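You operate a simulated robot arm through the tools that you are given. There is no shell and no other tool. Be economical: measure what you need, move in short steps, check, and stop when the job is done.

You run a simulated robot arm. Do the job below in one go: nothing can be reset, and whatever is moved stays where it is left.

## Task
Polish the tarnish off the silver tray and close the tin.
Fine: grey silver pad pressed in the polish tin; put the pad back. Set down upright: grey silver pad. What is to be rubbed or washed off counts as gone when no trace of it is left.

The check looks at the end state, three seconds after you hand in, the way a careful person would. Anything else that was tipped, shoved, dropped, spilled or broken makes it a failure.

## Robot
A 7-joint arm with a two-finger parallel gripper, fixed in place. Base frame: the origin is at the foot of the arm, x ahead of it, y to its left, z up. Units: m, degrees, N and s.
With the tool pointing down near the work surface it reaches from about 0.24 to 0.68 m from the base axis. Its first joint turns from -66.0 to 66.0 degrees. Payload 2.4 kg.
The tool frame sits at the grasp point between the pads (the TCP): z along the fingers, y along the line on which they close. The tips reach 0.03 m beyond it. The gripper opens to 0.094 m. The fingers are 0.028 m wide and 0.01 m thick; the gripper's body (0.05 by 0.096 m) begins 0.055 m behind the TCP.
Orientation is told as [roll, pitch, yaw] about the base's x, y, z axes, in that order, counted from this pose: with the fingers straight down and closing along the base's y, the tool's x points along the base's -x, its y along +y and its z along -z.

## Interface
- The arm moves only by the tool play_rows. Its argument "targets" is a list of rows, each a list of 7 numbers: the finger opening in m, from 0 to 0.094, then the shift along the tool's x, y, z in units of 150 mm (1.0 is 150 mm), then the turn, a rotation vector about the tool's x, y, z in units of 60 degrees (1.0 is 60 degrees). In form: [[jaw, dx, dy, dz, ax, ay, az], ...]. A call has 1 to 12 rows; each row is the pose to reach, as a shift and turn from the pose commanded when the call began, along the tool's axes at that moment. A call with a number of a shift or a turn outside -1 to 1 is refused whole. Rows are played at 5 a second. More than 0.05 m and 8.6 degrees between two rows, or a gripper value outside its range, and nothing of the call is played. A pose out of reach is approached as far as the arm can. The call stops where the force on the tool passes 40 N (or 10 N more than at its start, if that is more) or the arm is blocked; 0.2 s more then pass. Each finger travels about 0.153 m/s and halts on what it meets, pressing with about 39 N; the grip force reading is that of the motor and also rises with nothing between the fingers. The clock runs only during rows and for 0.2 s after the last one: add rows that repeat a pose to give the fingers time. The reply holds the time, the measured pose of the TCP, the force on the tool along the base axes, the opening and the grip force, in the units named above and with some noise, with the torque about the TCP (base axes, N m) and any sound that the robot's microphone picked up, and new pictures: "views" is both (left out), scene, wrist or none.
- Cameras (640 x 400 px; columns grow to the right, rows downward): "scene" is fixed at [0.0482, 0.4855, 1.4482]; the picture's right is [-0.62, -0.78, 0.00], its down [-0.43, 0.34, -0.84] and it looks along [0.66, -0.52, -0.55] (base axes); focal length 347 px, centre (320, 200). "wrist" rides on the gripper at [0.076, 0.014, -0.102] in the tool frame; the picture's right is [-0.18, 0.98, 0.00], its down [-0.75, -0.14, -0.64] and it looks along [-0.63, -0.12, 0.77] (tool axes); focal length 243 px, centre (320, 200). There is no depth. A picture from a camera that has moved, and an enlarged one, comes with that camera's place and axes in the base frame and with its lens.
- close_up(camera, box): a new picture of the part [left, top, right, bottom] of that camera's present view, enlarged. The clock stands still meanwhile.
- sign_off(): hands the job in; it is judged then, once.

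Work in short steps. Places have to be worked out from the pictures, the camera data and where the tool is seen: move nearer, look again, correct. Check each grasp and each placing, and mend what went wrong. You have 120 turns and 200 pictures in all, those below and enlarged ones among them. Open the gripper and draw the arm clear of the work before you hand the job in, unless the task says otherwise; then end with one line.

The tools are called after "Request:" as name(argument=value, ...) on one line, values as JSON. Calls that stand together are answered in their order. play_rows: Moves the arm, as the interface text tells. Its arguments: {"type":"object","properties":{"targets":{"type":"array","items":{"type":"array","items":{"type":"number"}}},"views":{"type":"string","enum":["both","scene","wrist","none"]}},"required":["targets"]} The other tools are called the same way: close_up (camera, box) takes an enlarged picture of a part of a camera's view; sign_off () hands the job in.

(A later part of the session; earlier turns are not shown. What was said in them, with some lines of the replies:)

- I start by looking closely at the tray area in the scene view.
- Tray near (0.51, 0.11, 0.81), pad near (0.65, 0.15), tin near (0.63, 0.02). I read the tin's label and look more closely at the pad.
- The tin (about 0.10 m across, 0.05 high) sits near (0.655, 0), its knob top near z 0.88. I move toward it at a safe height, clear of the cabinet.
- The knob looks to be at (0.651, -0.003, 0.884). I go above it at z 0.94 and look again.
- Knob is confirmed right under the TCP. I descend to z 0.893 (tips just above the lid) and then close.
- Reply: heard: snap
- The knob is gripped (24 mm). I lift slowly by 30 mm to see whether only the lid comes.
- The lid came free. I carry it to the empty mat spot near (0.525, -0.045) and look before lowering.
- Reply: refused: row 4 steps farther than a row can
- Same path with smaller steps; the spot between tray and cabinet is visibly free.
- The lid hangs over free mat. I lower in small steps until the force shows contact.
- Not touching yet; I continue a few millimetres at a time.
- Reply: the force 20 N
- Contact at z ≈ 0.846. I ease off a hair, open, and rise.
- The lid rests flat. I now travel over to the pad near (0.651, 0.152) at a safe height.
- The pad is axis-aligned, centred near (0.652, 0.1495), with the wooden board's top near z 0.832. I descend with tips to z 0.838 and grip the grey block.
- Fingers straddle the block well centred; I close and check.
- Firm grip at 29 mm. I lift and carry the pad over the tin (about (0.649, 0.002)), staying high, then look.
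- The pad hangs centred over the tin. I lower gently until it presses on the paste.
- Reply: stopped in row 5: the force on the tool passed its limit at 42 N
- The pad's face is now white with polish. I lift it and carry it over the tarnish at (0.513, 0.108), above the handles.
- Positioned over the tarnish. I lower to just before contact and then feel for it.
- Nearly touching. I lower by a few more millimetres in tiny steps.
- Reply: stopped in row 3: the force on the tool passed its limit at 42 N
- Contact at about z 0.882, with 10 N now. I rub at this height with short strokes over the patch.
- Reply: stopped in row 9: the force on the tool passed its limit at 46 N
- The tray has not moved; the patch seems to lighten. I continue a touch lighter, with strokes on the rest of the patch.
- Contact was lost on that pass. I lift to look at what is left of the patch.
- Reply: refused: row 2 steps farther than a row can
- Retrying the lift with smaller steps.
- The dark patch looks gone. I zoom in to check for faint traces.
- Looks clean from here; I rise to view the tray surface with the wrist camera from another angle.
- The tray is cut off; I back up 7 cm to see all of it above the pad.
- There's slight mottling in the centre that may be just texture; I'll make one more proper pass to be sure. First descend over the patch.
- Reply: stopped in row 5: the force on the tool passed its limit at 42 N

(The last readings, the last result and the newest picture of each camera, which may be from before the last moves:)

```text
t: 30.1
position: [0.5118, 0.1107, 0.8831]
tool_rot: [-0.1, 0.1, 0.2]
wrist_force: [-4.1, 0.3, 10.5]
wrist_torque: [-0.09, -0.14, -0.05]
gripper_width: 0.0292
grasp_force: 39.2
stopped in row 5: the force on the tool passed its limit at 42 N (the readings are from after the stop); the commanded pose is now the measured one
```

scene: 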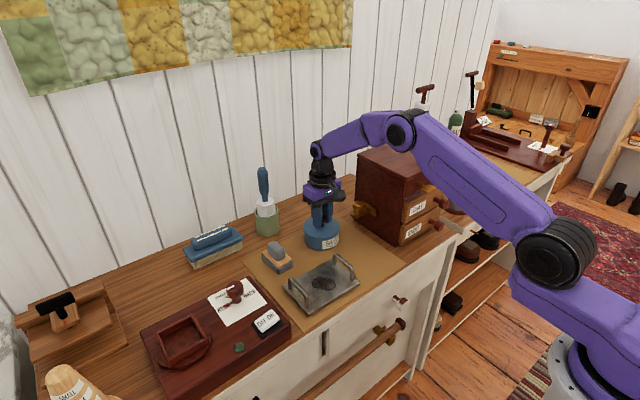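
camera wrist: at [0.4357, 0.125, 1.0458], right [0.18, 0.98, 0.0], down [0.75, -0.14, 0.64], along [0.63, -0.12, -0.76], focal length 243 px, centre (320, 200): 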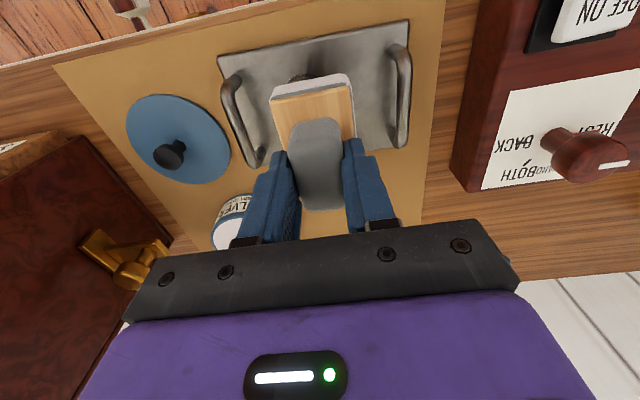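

Contact at about 10 N. I rub a raster over the patch with small strokes.

Request:
play_rows(targets=[[0.015, 0.06, 0, -0.001, 0, 0, 0], [0.015, 0, 0, -0.001, 0, 0, 0], [0.015, -0.07, 0, -0.001, 0, 0, 0], [0.015, -0.14, 0, -0.001, 0, 0, 0], [0.015, -0.07, 0.05, -0.001, 0, 0, 0], [0.015, 0, 0.1, -0.001, 0, 0, 0], [0.015, -0.07, 0.1, -0.001, 0, 0, 0], [0.015, -0.07, 0, -0.001, 0, 0, 0], [0.015, -0.07, -0.1, -0.001, 0, 0, 0], [0.015, 0, -0.1, -0.001, 0, 0, 0], [0.015, 0, 0, -0.001, 0, 0, 0]], views="none")

```text
t: 32.5
position: [0.5119, 0.1085, 0.883]
tool_rot: [-0.1, 0.1, 0.1]
wrist_force: [0.1, -8.0, 15.5]
wrist_torque: [-0.35, -0.56, -0.24]
gripper_width: 0.0292
grasp_force: 39.1
```

Contact held through the full pass. One more set of strokes, then lift and look.

Request:
play_rows(targets=[[0.015, 0, 0.08, 0, 0, 0, 0], [0.015, 0.07, 0.08, 0, 0, 0, 0], [0.015, 0.07, 0, 0, 0, 0, 0], [0.015, 0.07, -0.08, 0, 0, 0, 0], [0.015, 0, -0.08, 0, 0, 0, 0], [0.015, -0.1, -0.08, 0, 0, 0, 0], [0.015, -0.1, 0, 0, 0, 0, 0], [0.015, -0.1, 0.08, 0, 0, 0, 0], [0.015, 0, 0, 0, 0, 0, 0]], views="none")

Request:
play_rows(targets=[[0.015, 0, 0, -0.25, 0, 0, 0], [0.015, 0, 0, -0.55, 0, 0, 0], [0.015, -0.1, 0, -0.8, 0, 0, 0], [0.015, -0.1, 0, -1, 0, 0, 0], [0.015, -0.1, 0, -1, 0, 0, 0]], views="none")

Request:
close_up(camera="wrist", box=[220, 0, 420, 125])

Request:
close_up(camera="scene", box=[270, 230, 370, 320])

```text
t: 34.5
position: [0.5117, 0.1118, 0.8824]
tool_rot: [-0.1, 0.1, 0.2]
wrist_force: [2.7, 2.4, 6.9]
wrist_torque: [0.17, 0.18, -0.13]
gripper_width: 0.0292
grasp_force: 39.2
```

```text
t: 35.6
position: [0.5265, 0.1102, 1.0338]
tool_rot: [-0.2, 0.1, 0.2]
wrist_force: [0.6, 0.7, -0.3]
wrist_torque: [0.05, -0.02, -0.03]
gripper_width: 0.0288
grasp_force: 38.9
```

```text
3.20 times, centred on (320, 62) of wrist
camera zoom: at [0.4519, 0.1255, 1.1359], right [0.18, 0.98, 0.0], down [0.76, -0.14, 0.64], along [0.63, -0.12, -0.77], focal length 776 px, centre (320, 640)
```

zoom: 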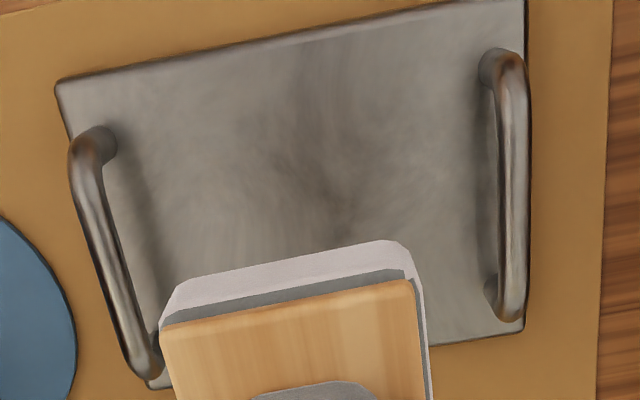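

```text
4.44 times, centred on (320, 275) of scene
camera zoom: at [0.0482, 0.4855, 1.4482], right [-0.62, -0.78, 0.0], down [-0.43, 0.34, -0.84], along [0.66, -0.52, -0.55], focal length 1543 px, centre (320, -133)
```

zoom: 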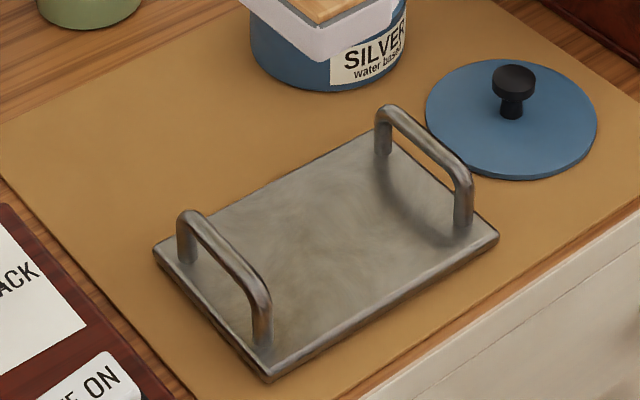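

The tray is clean (remaining mottling is view-dependent sheen) and has not moved. I bring the pad back above its place at (0.651, 0.149).

Request:
play_rows(targets=[[0.015, -0.25, 0.07, 0, 0, 0, 0], [0.015, -0.5, 0.14, 0.1, 0, 0, 0], [0.015, -0.75, 0.2, 0.2, 0, 0, 0], [0.015, -0.83, 0.262, 0.4, 0, 0, 0], [0.015, -0.83, 0.262, 0.7, 0, 0, 0], [0.015, -0.83, 0.262, 0.9, 0, 0, -0.004], [0.015, -0.83, 0.262, 0.9, 0, 0, -0.004]], views="wrist")

Request:
close_up(camera="scene", box=[240, 210, 320, 290])

```text
t: 37.2
position: [0.6499, 0.1496, 0.8985]
tool_rot: [0.0, 0.1, 0.6]
wrist_force: [-0.1, 0.2, -1.0]
wrist_torque: [-0.01, 0.0, 0.01]
gripper_width: 0.0293
grasp_force: 38.9
camera wrist: at [0.5759, 0.1642, 1.0008], right [0.18, 0.98, 0.0], down [0.76, -0.13, 0.64], along [0.63, -0.11, -0.77], focal length 243 px, centre (320, 200)
```

wrist: 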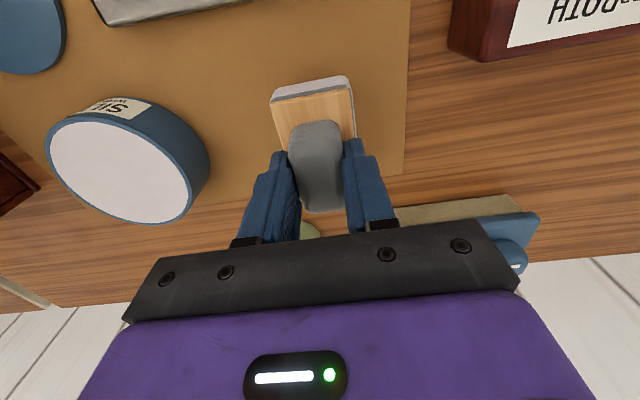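

```text
5.00 times, centred on (280, 250) of scene
camera zoom: at [0.0482, 0.4855, 1.4482], right [-0.62, -0.78, 0.0], down [-0.43, 0.34, -0.84], along [0.66, -0.52, -0.55], focal length 1736 px, centre (520, -50)
```

zoom: 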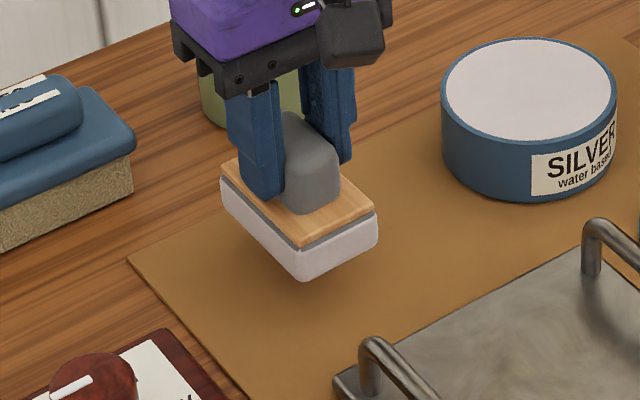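

In place above its spot. I square the small yaw error and lower until contact.

Request:
play_rows(targets=[[0.015, -0.005, 0, 0.1, 0, 0, 0.01], [0.015, -0.005, 0, 0.165, 0, 0, 0.01], [0.015, -0.005, 0, 0.18, 0, 0, 0.01], [0.015, -0.005, 0, 0.19, 0, 0, 0.01]], views="none")

Request:
close_up(camera="scene", box=[240, 210, 320, 290])

```text
t: 38.2
position: [0.6514, 0.1505, 0.8702]
tool_rot: [0.0, 0.0, -0.1]
wrist_force: [-3.4, -0.8, 6.9]
wrist_torque: [0.04, 0.07, 0.04]
gripper_width: 0.0291
grasp_force: 39.5
```

```text
5.00 times, centred on (280, 250) of scene
camera zoom: at [0.0479, 0.4854, 1.4482], right [-0.62, -0.78, 0.0], down [-0.43, 0.34, -0.84], along [0.66, -0.52, -0.55], focal length 1736 px, centre (520, -50)
```

zoom: 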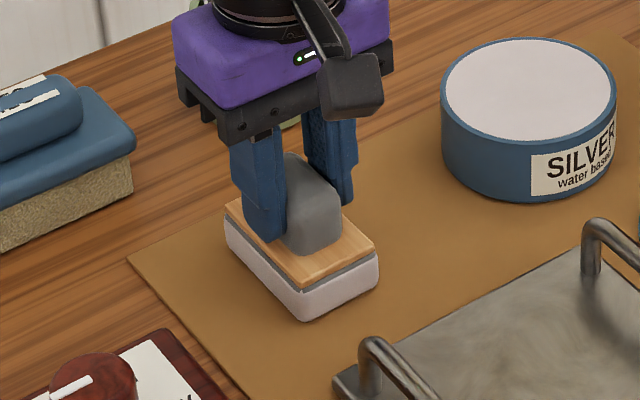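

The pad touches down in its old place. I open and rise straight up.

Request:
play_rows(targets=[[0.05, 0, 0, -0.003, 0, 0, 0], [0.08, 0, 0, -0.003, 0, 0, 0], [0.08, 0, 0, -0.003, 0, 0, 0], [0.08, 0, 0, -0.2, 0, 0, 0], [0.08, 0, 0, -0.5, 0, 0, 0], [0.08, 0, 0, -0.7, 0, 0, 0]], views="none")

Request:
close_up(camera="scene", box=[240, 190, 380, 300])

```text
t: 39.6
position: [0.6513, 0.1517, 0.9734]
tool_rot: [0.0, 0.1, 0.0]
wrist_force: [-0.7, 0.5, 0.8]
wrist_torque: [-0.01, 0.02, 0.01]
gripper_width: 0.0797
grasp_force: 0.0
```

```text
3.64 times, centred on (310, 245) of scene
camera zoom: at [0.0481, 0.4855, 1.4482], right [-0.62, -0.78, 0.0], down [-0.43, 0.34, -0.84], along [0.66, -0.52, -0.55], focal length 1263 px, centre (356, 36)
```

zoom: 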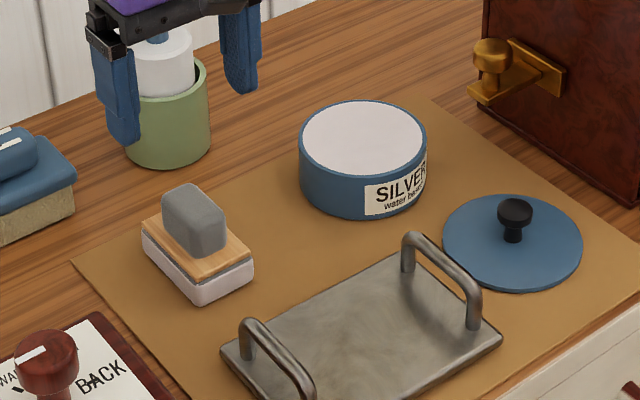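

Pad stands upright in place. Next I return over the lid at (0.524, -0.046).

Request:
play_rows(targets=[[0.08, 0.1, -0.25, -0.05, 0, 0, 0], [0.08, 0.3, -0.45, -0.05, 0, 0, 0], [0.08, 0.5, -0.65, -0.05, 0, 0, 0], [0.08, 0.7, -0.85, -0.05, 0, 0, 0], [0.08, 0.849, -1.0, -0.05, 0, 0, 0], [0.08, 0.849, -1.0, -0.05, 0, 0, 0]], views="none")

Request:
play_rows(targets=[[0.06, 0, -0.2, 0, 0, 0, 0], [0.06, 0, -0.32, 0.2, 0, 0, 0], [0.06, 0, -0.32, 0.4, 0, 0, 0], [0.06, 0, -0.32, 0.4, 0, 0, 0]], views="wrist")

```text
t: 41.0
position: [0.5253, 0.0009, 0.982]
tool_rot: [0.0, 0.1, -0.1]
wrist_force: [0.8, 0.6, 0.2]
wrist_torque: [-0.02, -0.01, -0.01]
gripper_width: 0.0797
grasp_force: 0.2
```

```text
t: 42.0
position: [0.5253, -0.0466, 0.9217]
tool_rot: [0.0, 0.1, -0.1]
wrist_force: [0.0, -0.1, 0.7]
wrist_torque: [-0.01, -0.03, 0.01]
gripper_width: 0.0602
grasp_force: 0.0
camera wrist: at [0.4484, -0.0317, 1.0241], right [0.19, 0.98, 0.0], down [0.75, -0.14, 0.64], along [0.63, -0.12, -0.77], focal length 243 px, centre (320, 200)
```

wrist: 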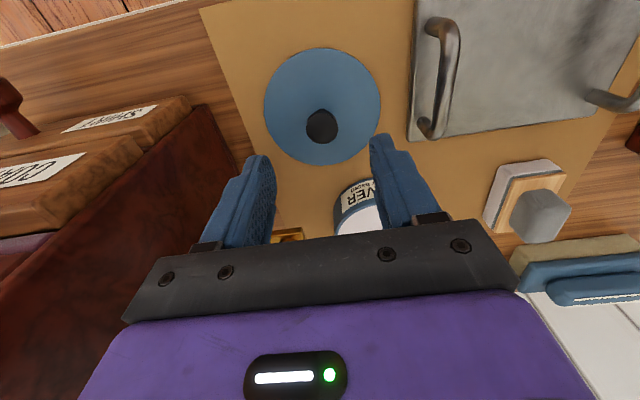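

The knob is right below. I descend to the former grip height and close.

Request:
play_rows(targets=[[0.06, 0, 0, 0.2, 0, 0, 0], [0.06, 0, 0, 0.4, 0, 0, 0], [0.06, 0, 0, 0.495, 0, 0, 0], [0.06, 0, 0, 0.495, 0, 0, 0], [0.03, 0, 0, 0.495, 0, 0, 0], [0.015, 0, 0, 0.495, 0, 0, 0], [0.015, 0, 0, 0.495, 0, 0, 0]], views="none")

Request:
play_rows(targets=[[0.015, 0, 0, -0.1, 0, 0, 0], [0.015, 0, 0, -0.4, 0, 0, 0], [0.015, 0, 0, -0.65, 0, 0, 0], [0.015, 0, 0, -0.65, 0, 0, 0]], views="wrist")

Request:
close_up(camera="scene", box=[280, 180, 420, 280])

```text
t: 43.6
position: [0.5225, -0.0476, 0.8474]
tool_rot: [0.1, 0.0, -0.1]
wrist_force: [0.2, -0.1, -0.9]
wrist_torque: [0.02, 0.03, 0.0]
gripper_width: 0.0243
grasp_force: 38.9
```

```text
t: 44.6
position: [0.5236, -0.0474, 0.9455]
tool_rot: [0.0, 0.1, 0.0]
wrist_force: [-0.5, 0.4, -0.5]
wrist_torque: [-0.01, 0.01, -0.06]
gripper_width: 0.0245
grasp_force: 38.9
camera wrist: at [0.4485, -0.0328, 1.0486], right [0.19, 0.98, 0.0], down [0.75, -0.14, 0.64], along [0.63, -0.12, -0.77], focal length 243 px, centre (320, 200)
```

wrist: 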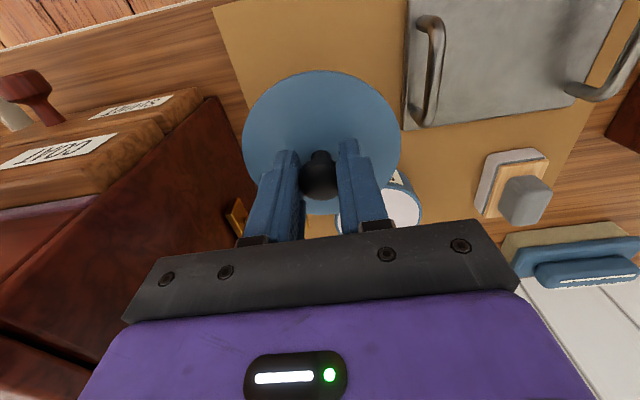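

```text
4.00 times, centred on (350, 230) of scene
camera zoom: at [0.0482, 0.4855, 1.4482], right [-0.62, -0.78, 0.0], down [-0.43, 0.34, -0.84], along [0.66, -0.52, -0.55], focal length 1389 px, centre (200, 80)
```

zoom: 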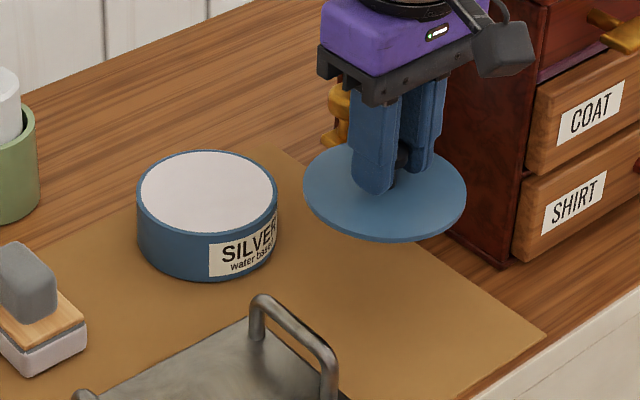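

Lid held level, same grip as before. I carry it back over the tin at (0.651, -0.003).

Request:
play_rows(targets=[[0.015, -0.28, 0.1, 0, 0, 0, 0], [0.015, -0.56, 0.2, 0, 0, 0, 0], [0.015, -0.851, 0.297, 0, 0, 0, 0], [0.015, -0.851, 0.297, 0.15, 0, 0, 0], [0.015, -0.851, 0.297, 0.15, 0, 0, 0]], views="wrist")

Request:
close_up(camera="scene", box=[280, 180, 360, 260])

```text
t: 45.9
position: [0.6531, -0.0029, 0.9224]
tool_rot: [0.0, 0.1, -0.1]
wrist_force: [-0.8, 0.4, 0.4]
wrist_torque: [0.01, -0.02, 0.02]
gripper_width: 0.0244
grasp_force: 39.2
camera wrist: at [0.5768, 0.0115, 1.0243], right [0.19, 0.98, 0.0], down [0.75, -0.14, 0.64], along [0.63, -0.12, -0.77], focal length 243 px, centre (320, 200)
```

wrist: 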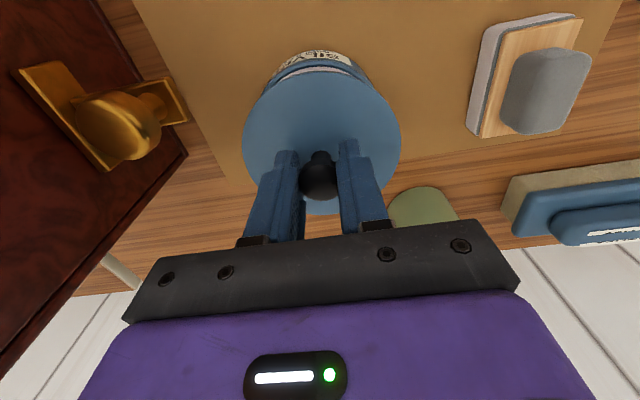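

```text
5.00 times, centred on (320, 220) of scene
camera zoom: at [0.0482, 0.4855, 1.4482], right [-0.62, -0.78, 0.0], down [-0.43, 0.34, -0.84], along [0.66, -0.52, -0.55], focal length 1736 px, centre (320, 100)
```

zoom: 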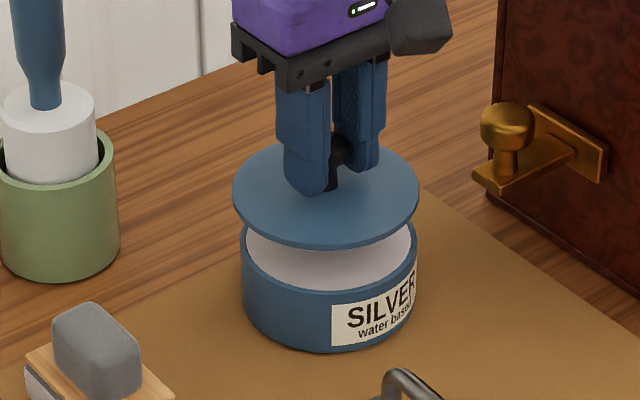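

Relative to the lift-off picture the lid is 1–2 mm too far in x; I correct that and lower.

Request:
play_rows(targets=[[0.015, 0.01, 0, 0.1, 0, 0, 0], [0.015, 0.01, 0, 0.17, 0, 0, 0], [0.015, 0.01, 0, 0.19, 0, 0, 0], [0.015, 0.01, 0, 0.2, 0, 0, 0], [0.015, 0.01, 0, 0.205, 0, 0, 0]], views="none")

Request:
close_up(camera="scene", box=[280, 180, 360, 260])

```text
t: 47.0
position: [0.6502, -0.0045, 0.8916]
tool_rot: [0.0, 0.0, -0.2]
wrist_force: [0.5, -2.8, 4.4]
wrist_torque: [0.01, 0.14, -0.01]
gripper_width: 0.0243
grasp_force: 39.1
```

```text
5.00 times, centred on (320, 220) of scene
camera zoom: at [0.0481, 0.4854, 1.4482], right [-0.62, -0.78, 0.0], down [-0.43, 0.34, -0.84], along [0.66, -0.52, -0.55], focal length 1736 px, centre (320, 100)
```

zoom: 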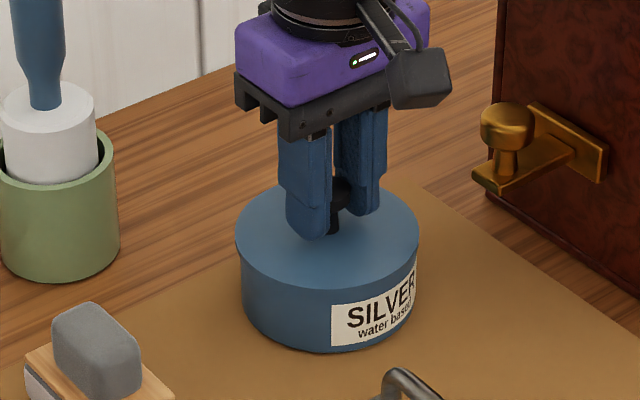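

Lid sits on the rim, aligned. I press a bit to seat it and listen.

Request:
play_rows(targets=[[0.015, 0, 0, 0.006, 0, 0, 0], [0.015, 0, 0, 0.012, 0, 0, 0], [0.015, 0, 0, 0.016, 0, 0, 0]], views="none")

```text
t: 47.9
position: [0.6518, -0.0036, 0.8928]
tool_rot: [-0.2, -0.3, -0.2]
wrist_force: [-3.5, -3.7, 27.4]
wrist_torque: [-0.07, 0.36, -0.04]
gripper_width: 0.0245
grasp_force: 39.4
```

Seated firmly at 27 N. I ease off, release, and rise to inspect.

Request:
play_rows(targets=[[0.015, 0, 0, -0.014, 0, 0, 0], [0.05, 0, 0, -0.014, 0, 0, 0], [0.07, 0, 0, -0.014, 0, 0, 0], [0.07, 0, 0, -0.2, 0, 0, 0], [0.07, 0, 0, -0.45, 0, 0, 0], [0.07, 0.1, 0, -0.7, 0, 0, 0], [0.07, 0.3, 0, -0.9, 0, 0, 0]], views="both")

Request:
close_up(camera="scene", box=[300, 205, 348, 255])

Request:
close_up(camera="scene", box=[240, 200, 400, 320])

```text
t: 49.5
position: [0.6037, -0.0034, 1.0264]
tool_rot: [0.1, 0.1, -0.1]
wrist_force: [0.8, 0.1, 0.1]
wrist_torque: [0.01, -0.02, -0.03]
gripper_width: 0.0701
grasp_force: 0.1
heard: snap
camera wrist: at [0.5287, 0.0115, 1.1278], right [0.19, 0.98, 0.0], down [0.75, -0.14, 0.64], along [0.63, -0.12, -0.77], focal length 243 px, centre (320, 200)
```

scene: 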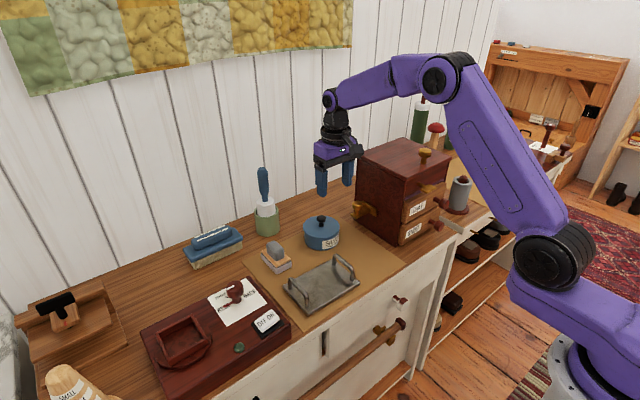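
wrist: 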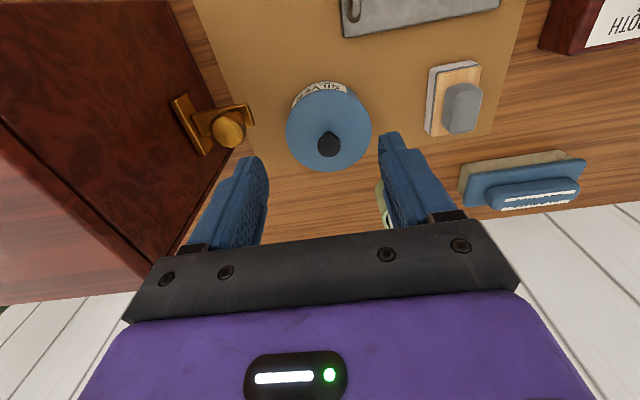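

```text
8.00 times, centred on (324, 230) of scene
camera zoom: at [0.0482, 0.4855, 1.4482], right [-0.62, -0.78, 0.0], down [-0.43, 0.34, -0.84], along [0.66, -0.52, -0.55], focal length 2778 px, centre (288, -40)
```

zoom: 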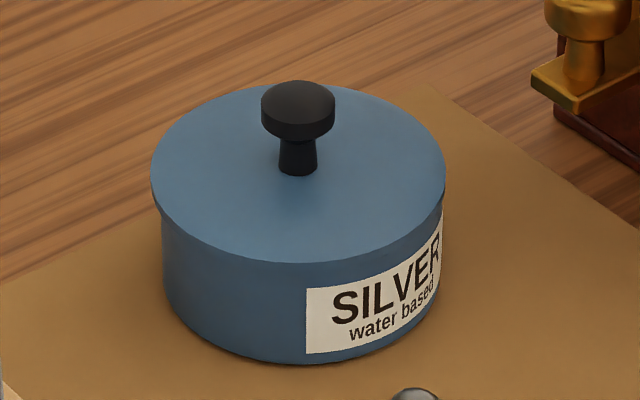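

```text
3.33 times, centred on (320, 260) of scene
camera zoom: at [0.0482, 0.4855, 1.4482], right [-0.62, -0.78, 0.0], down [-0.43, 0.34, -0.84], along [0.66, -0.52, -0.55], focal length 1158 px, centre (320, 0)
```

zoom: 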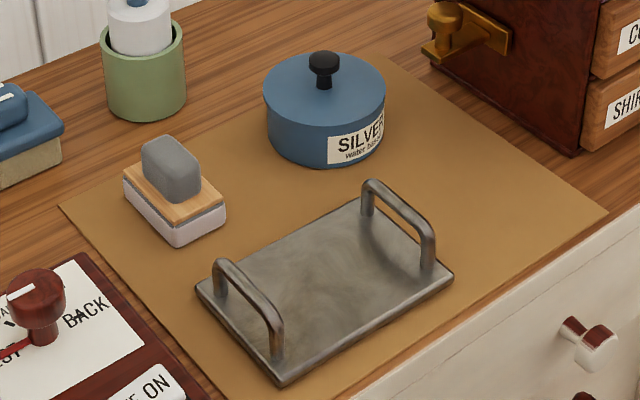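

Tin is closed with a snap, pad upright at its place, tray clean and unmoved. I draw the arm up and back.

Request:
play_rows(targets=[[0.094, 0.1, 0, -0.3, 0, 0, 0], [0.094, 0.4, 0, -0.4, 0, 0, 0], [0.094, 0.7, 0, -0.5, 0, 0, 0], [0.094, 0.7, 0, -0.5, 0, 0, 0]], views="none")

Request:
close_up(camera="wrist", box=[320, 0, 640, 200])

```text
t: 50.5
position: [0.5009, -0.0026, 1.0996]
tool_rot: [0.0, 0.1, -0.1]
wrist_force: [-0.4, -0.2, -0.7]
wrist_torque: [-0.01, -0.01, 0.01]
gripper_width: 0.0941
grasp_force: 0.1
```

```text
2.00 times, centred on (480, 100) of wrist
camera zoom: at [0.4256, 0.0123, 1.2029], right [0.19, 0.98, 0.0], down [0.75, -0.14, 0.64], along [0.63, -0.12, -0.77], focal length 485 px, centre (0, 400)
```

zoom: 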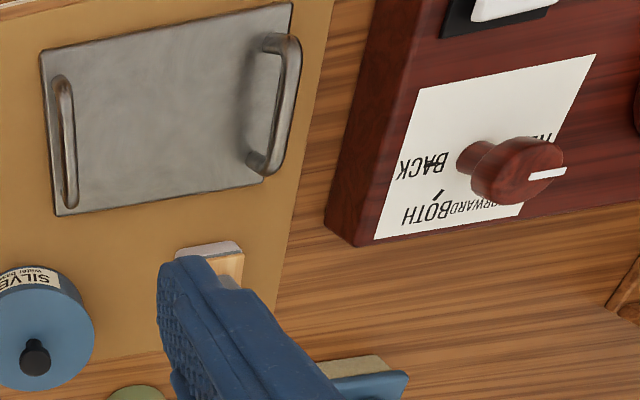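

The tray shows no trace of tarnish from this side either, so I hand in.

Request:
sign_off()

```text
The job is handed in.
```

I polished the tarnish off the silver tray, put the grey pad back upright in its place, and closed the tin, which gave a snap; the job is handed in.
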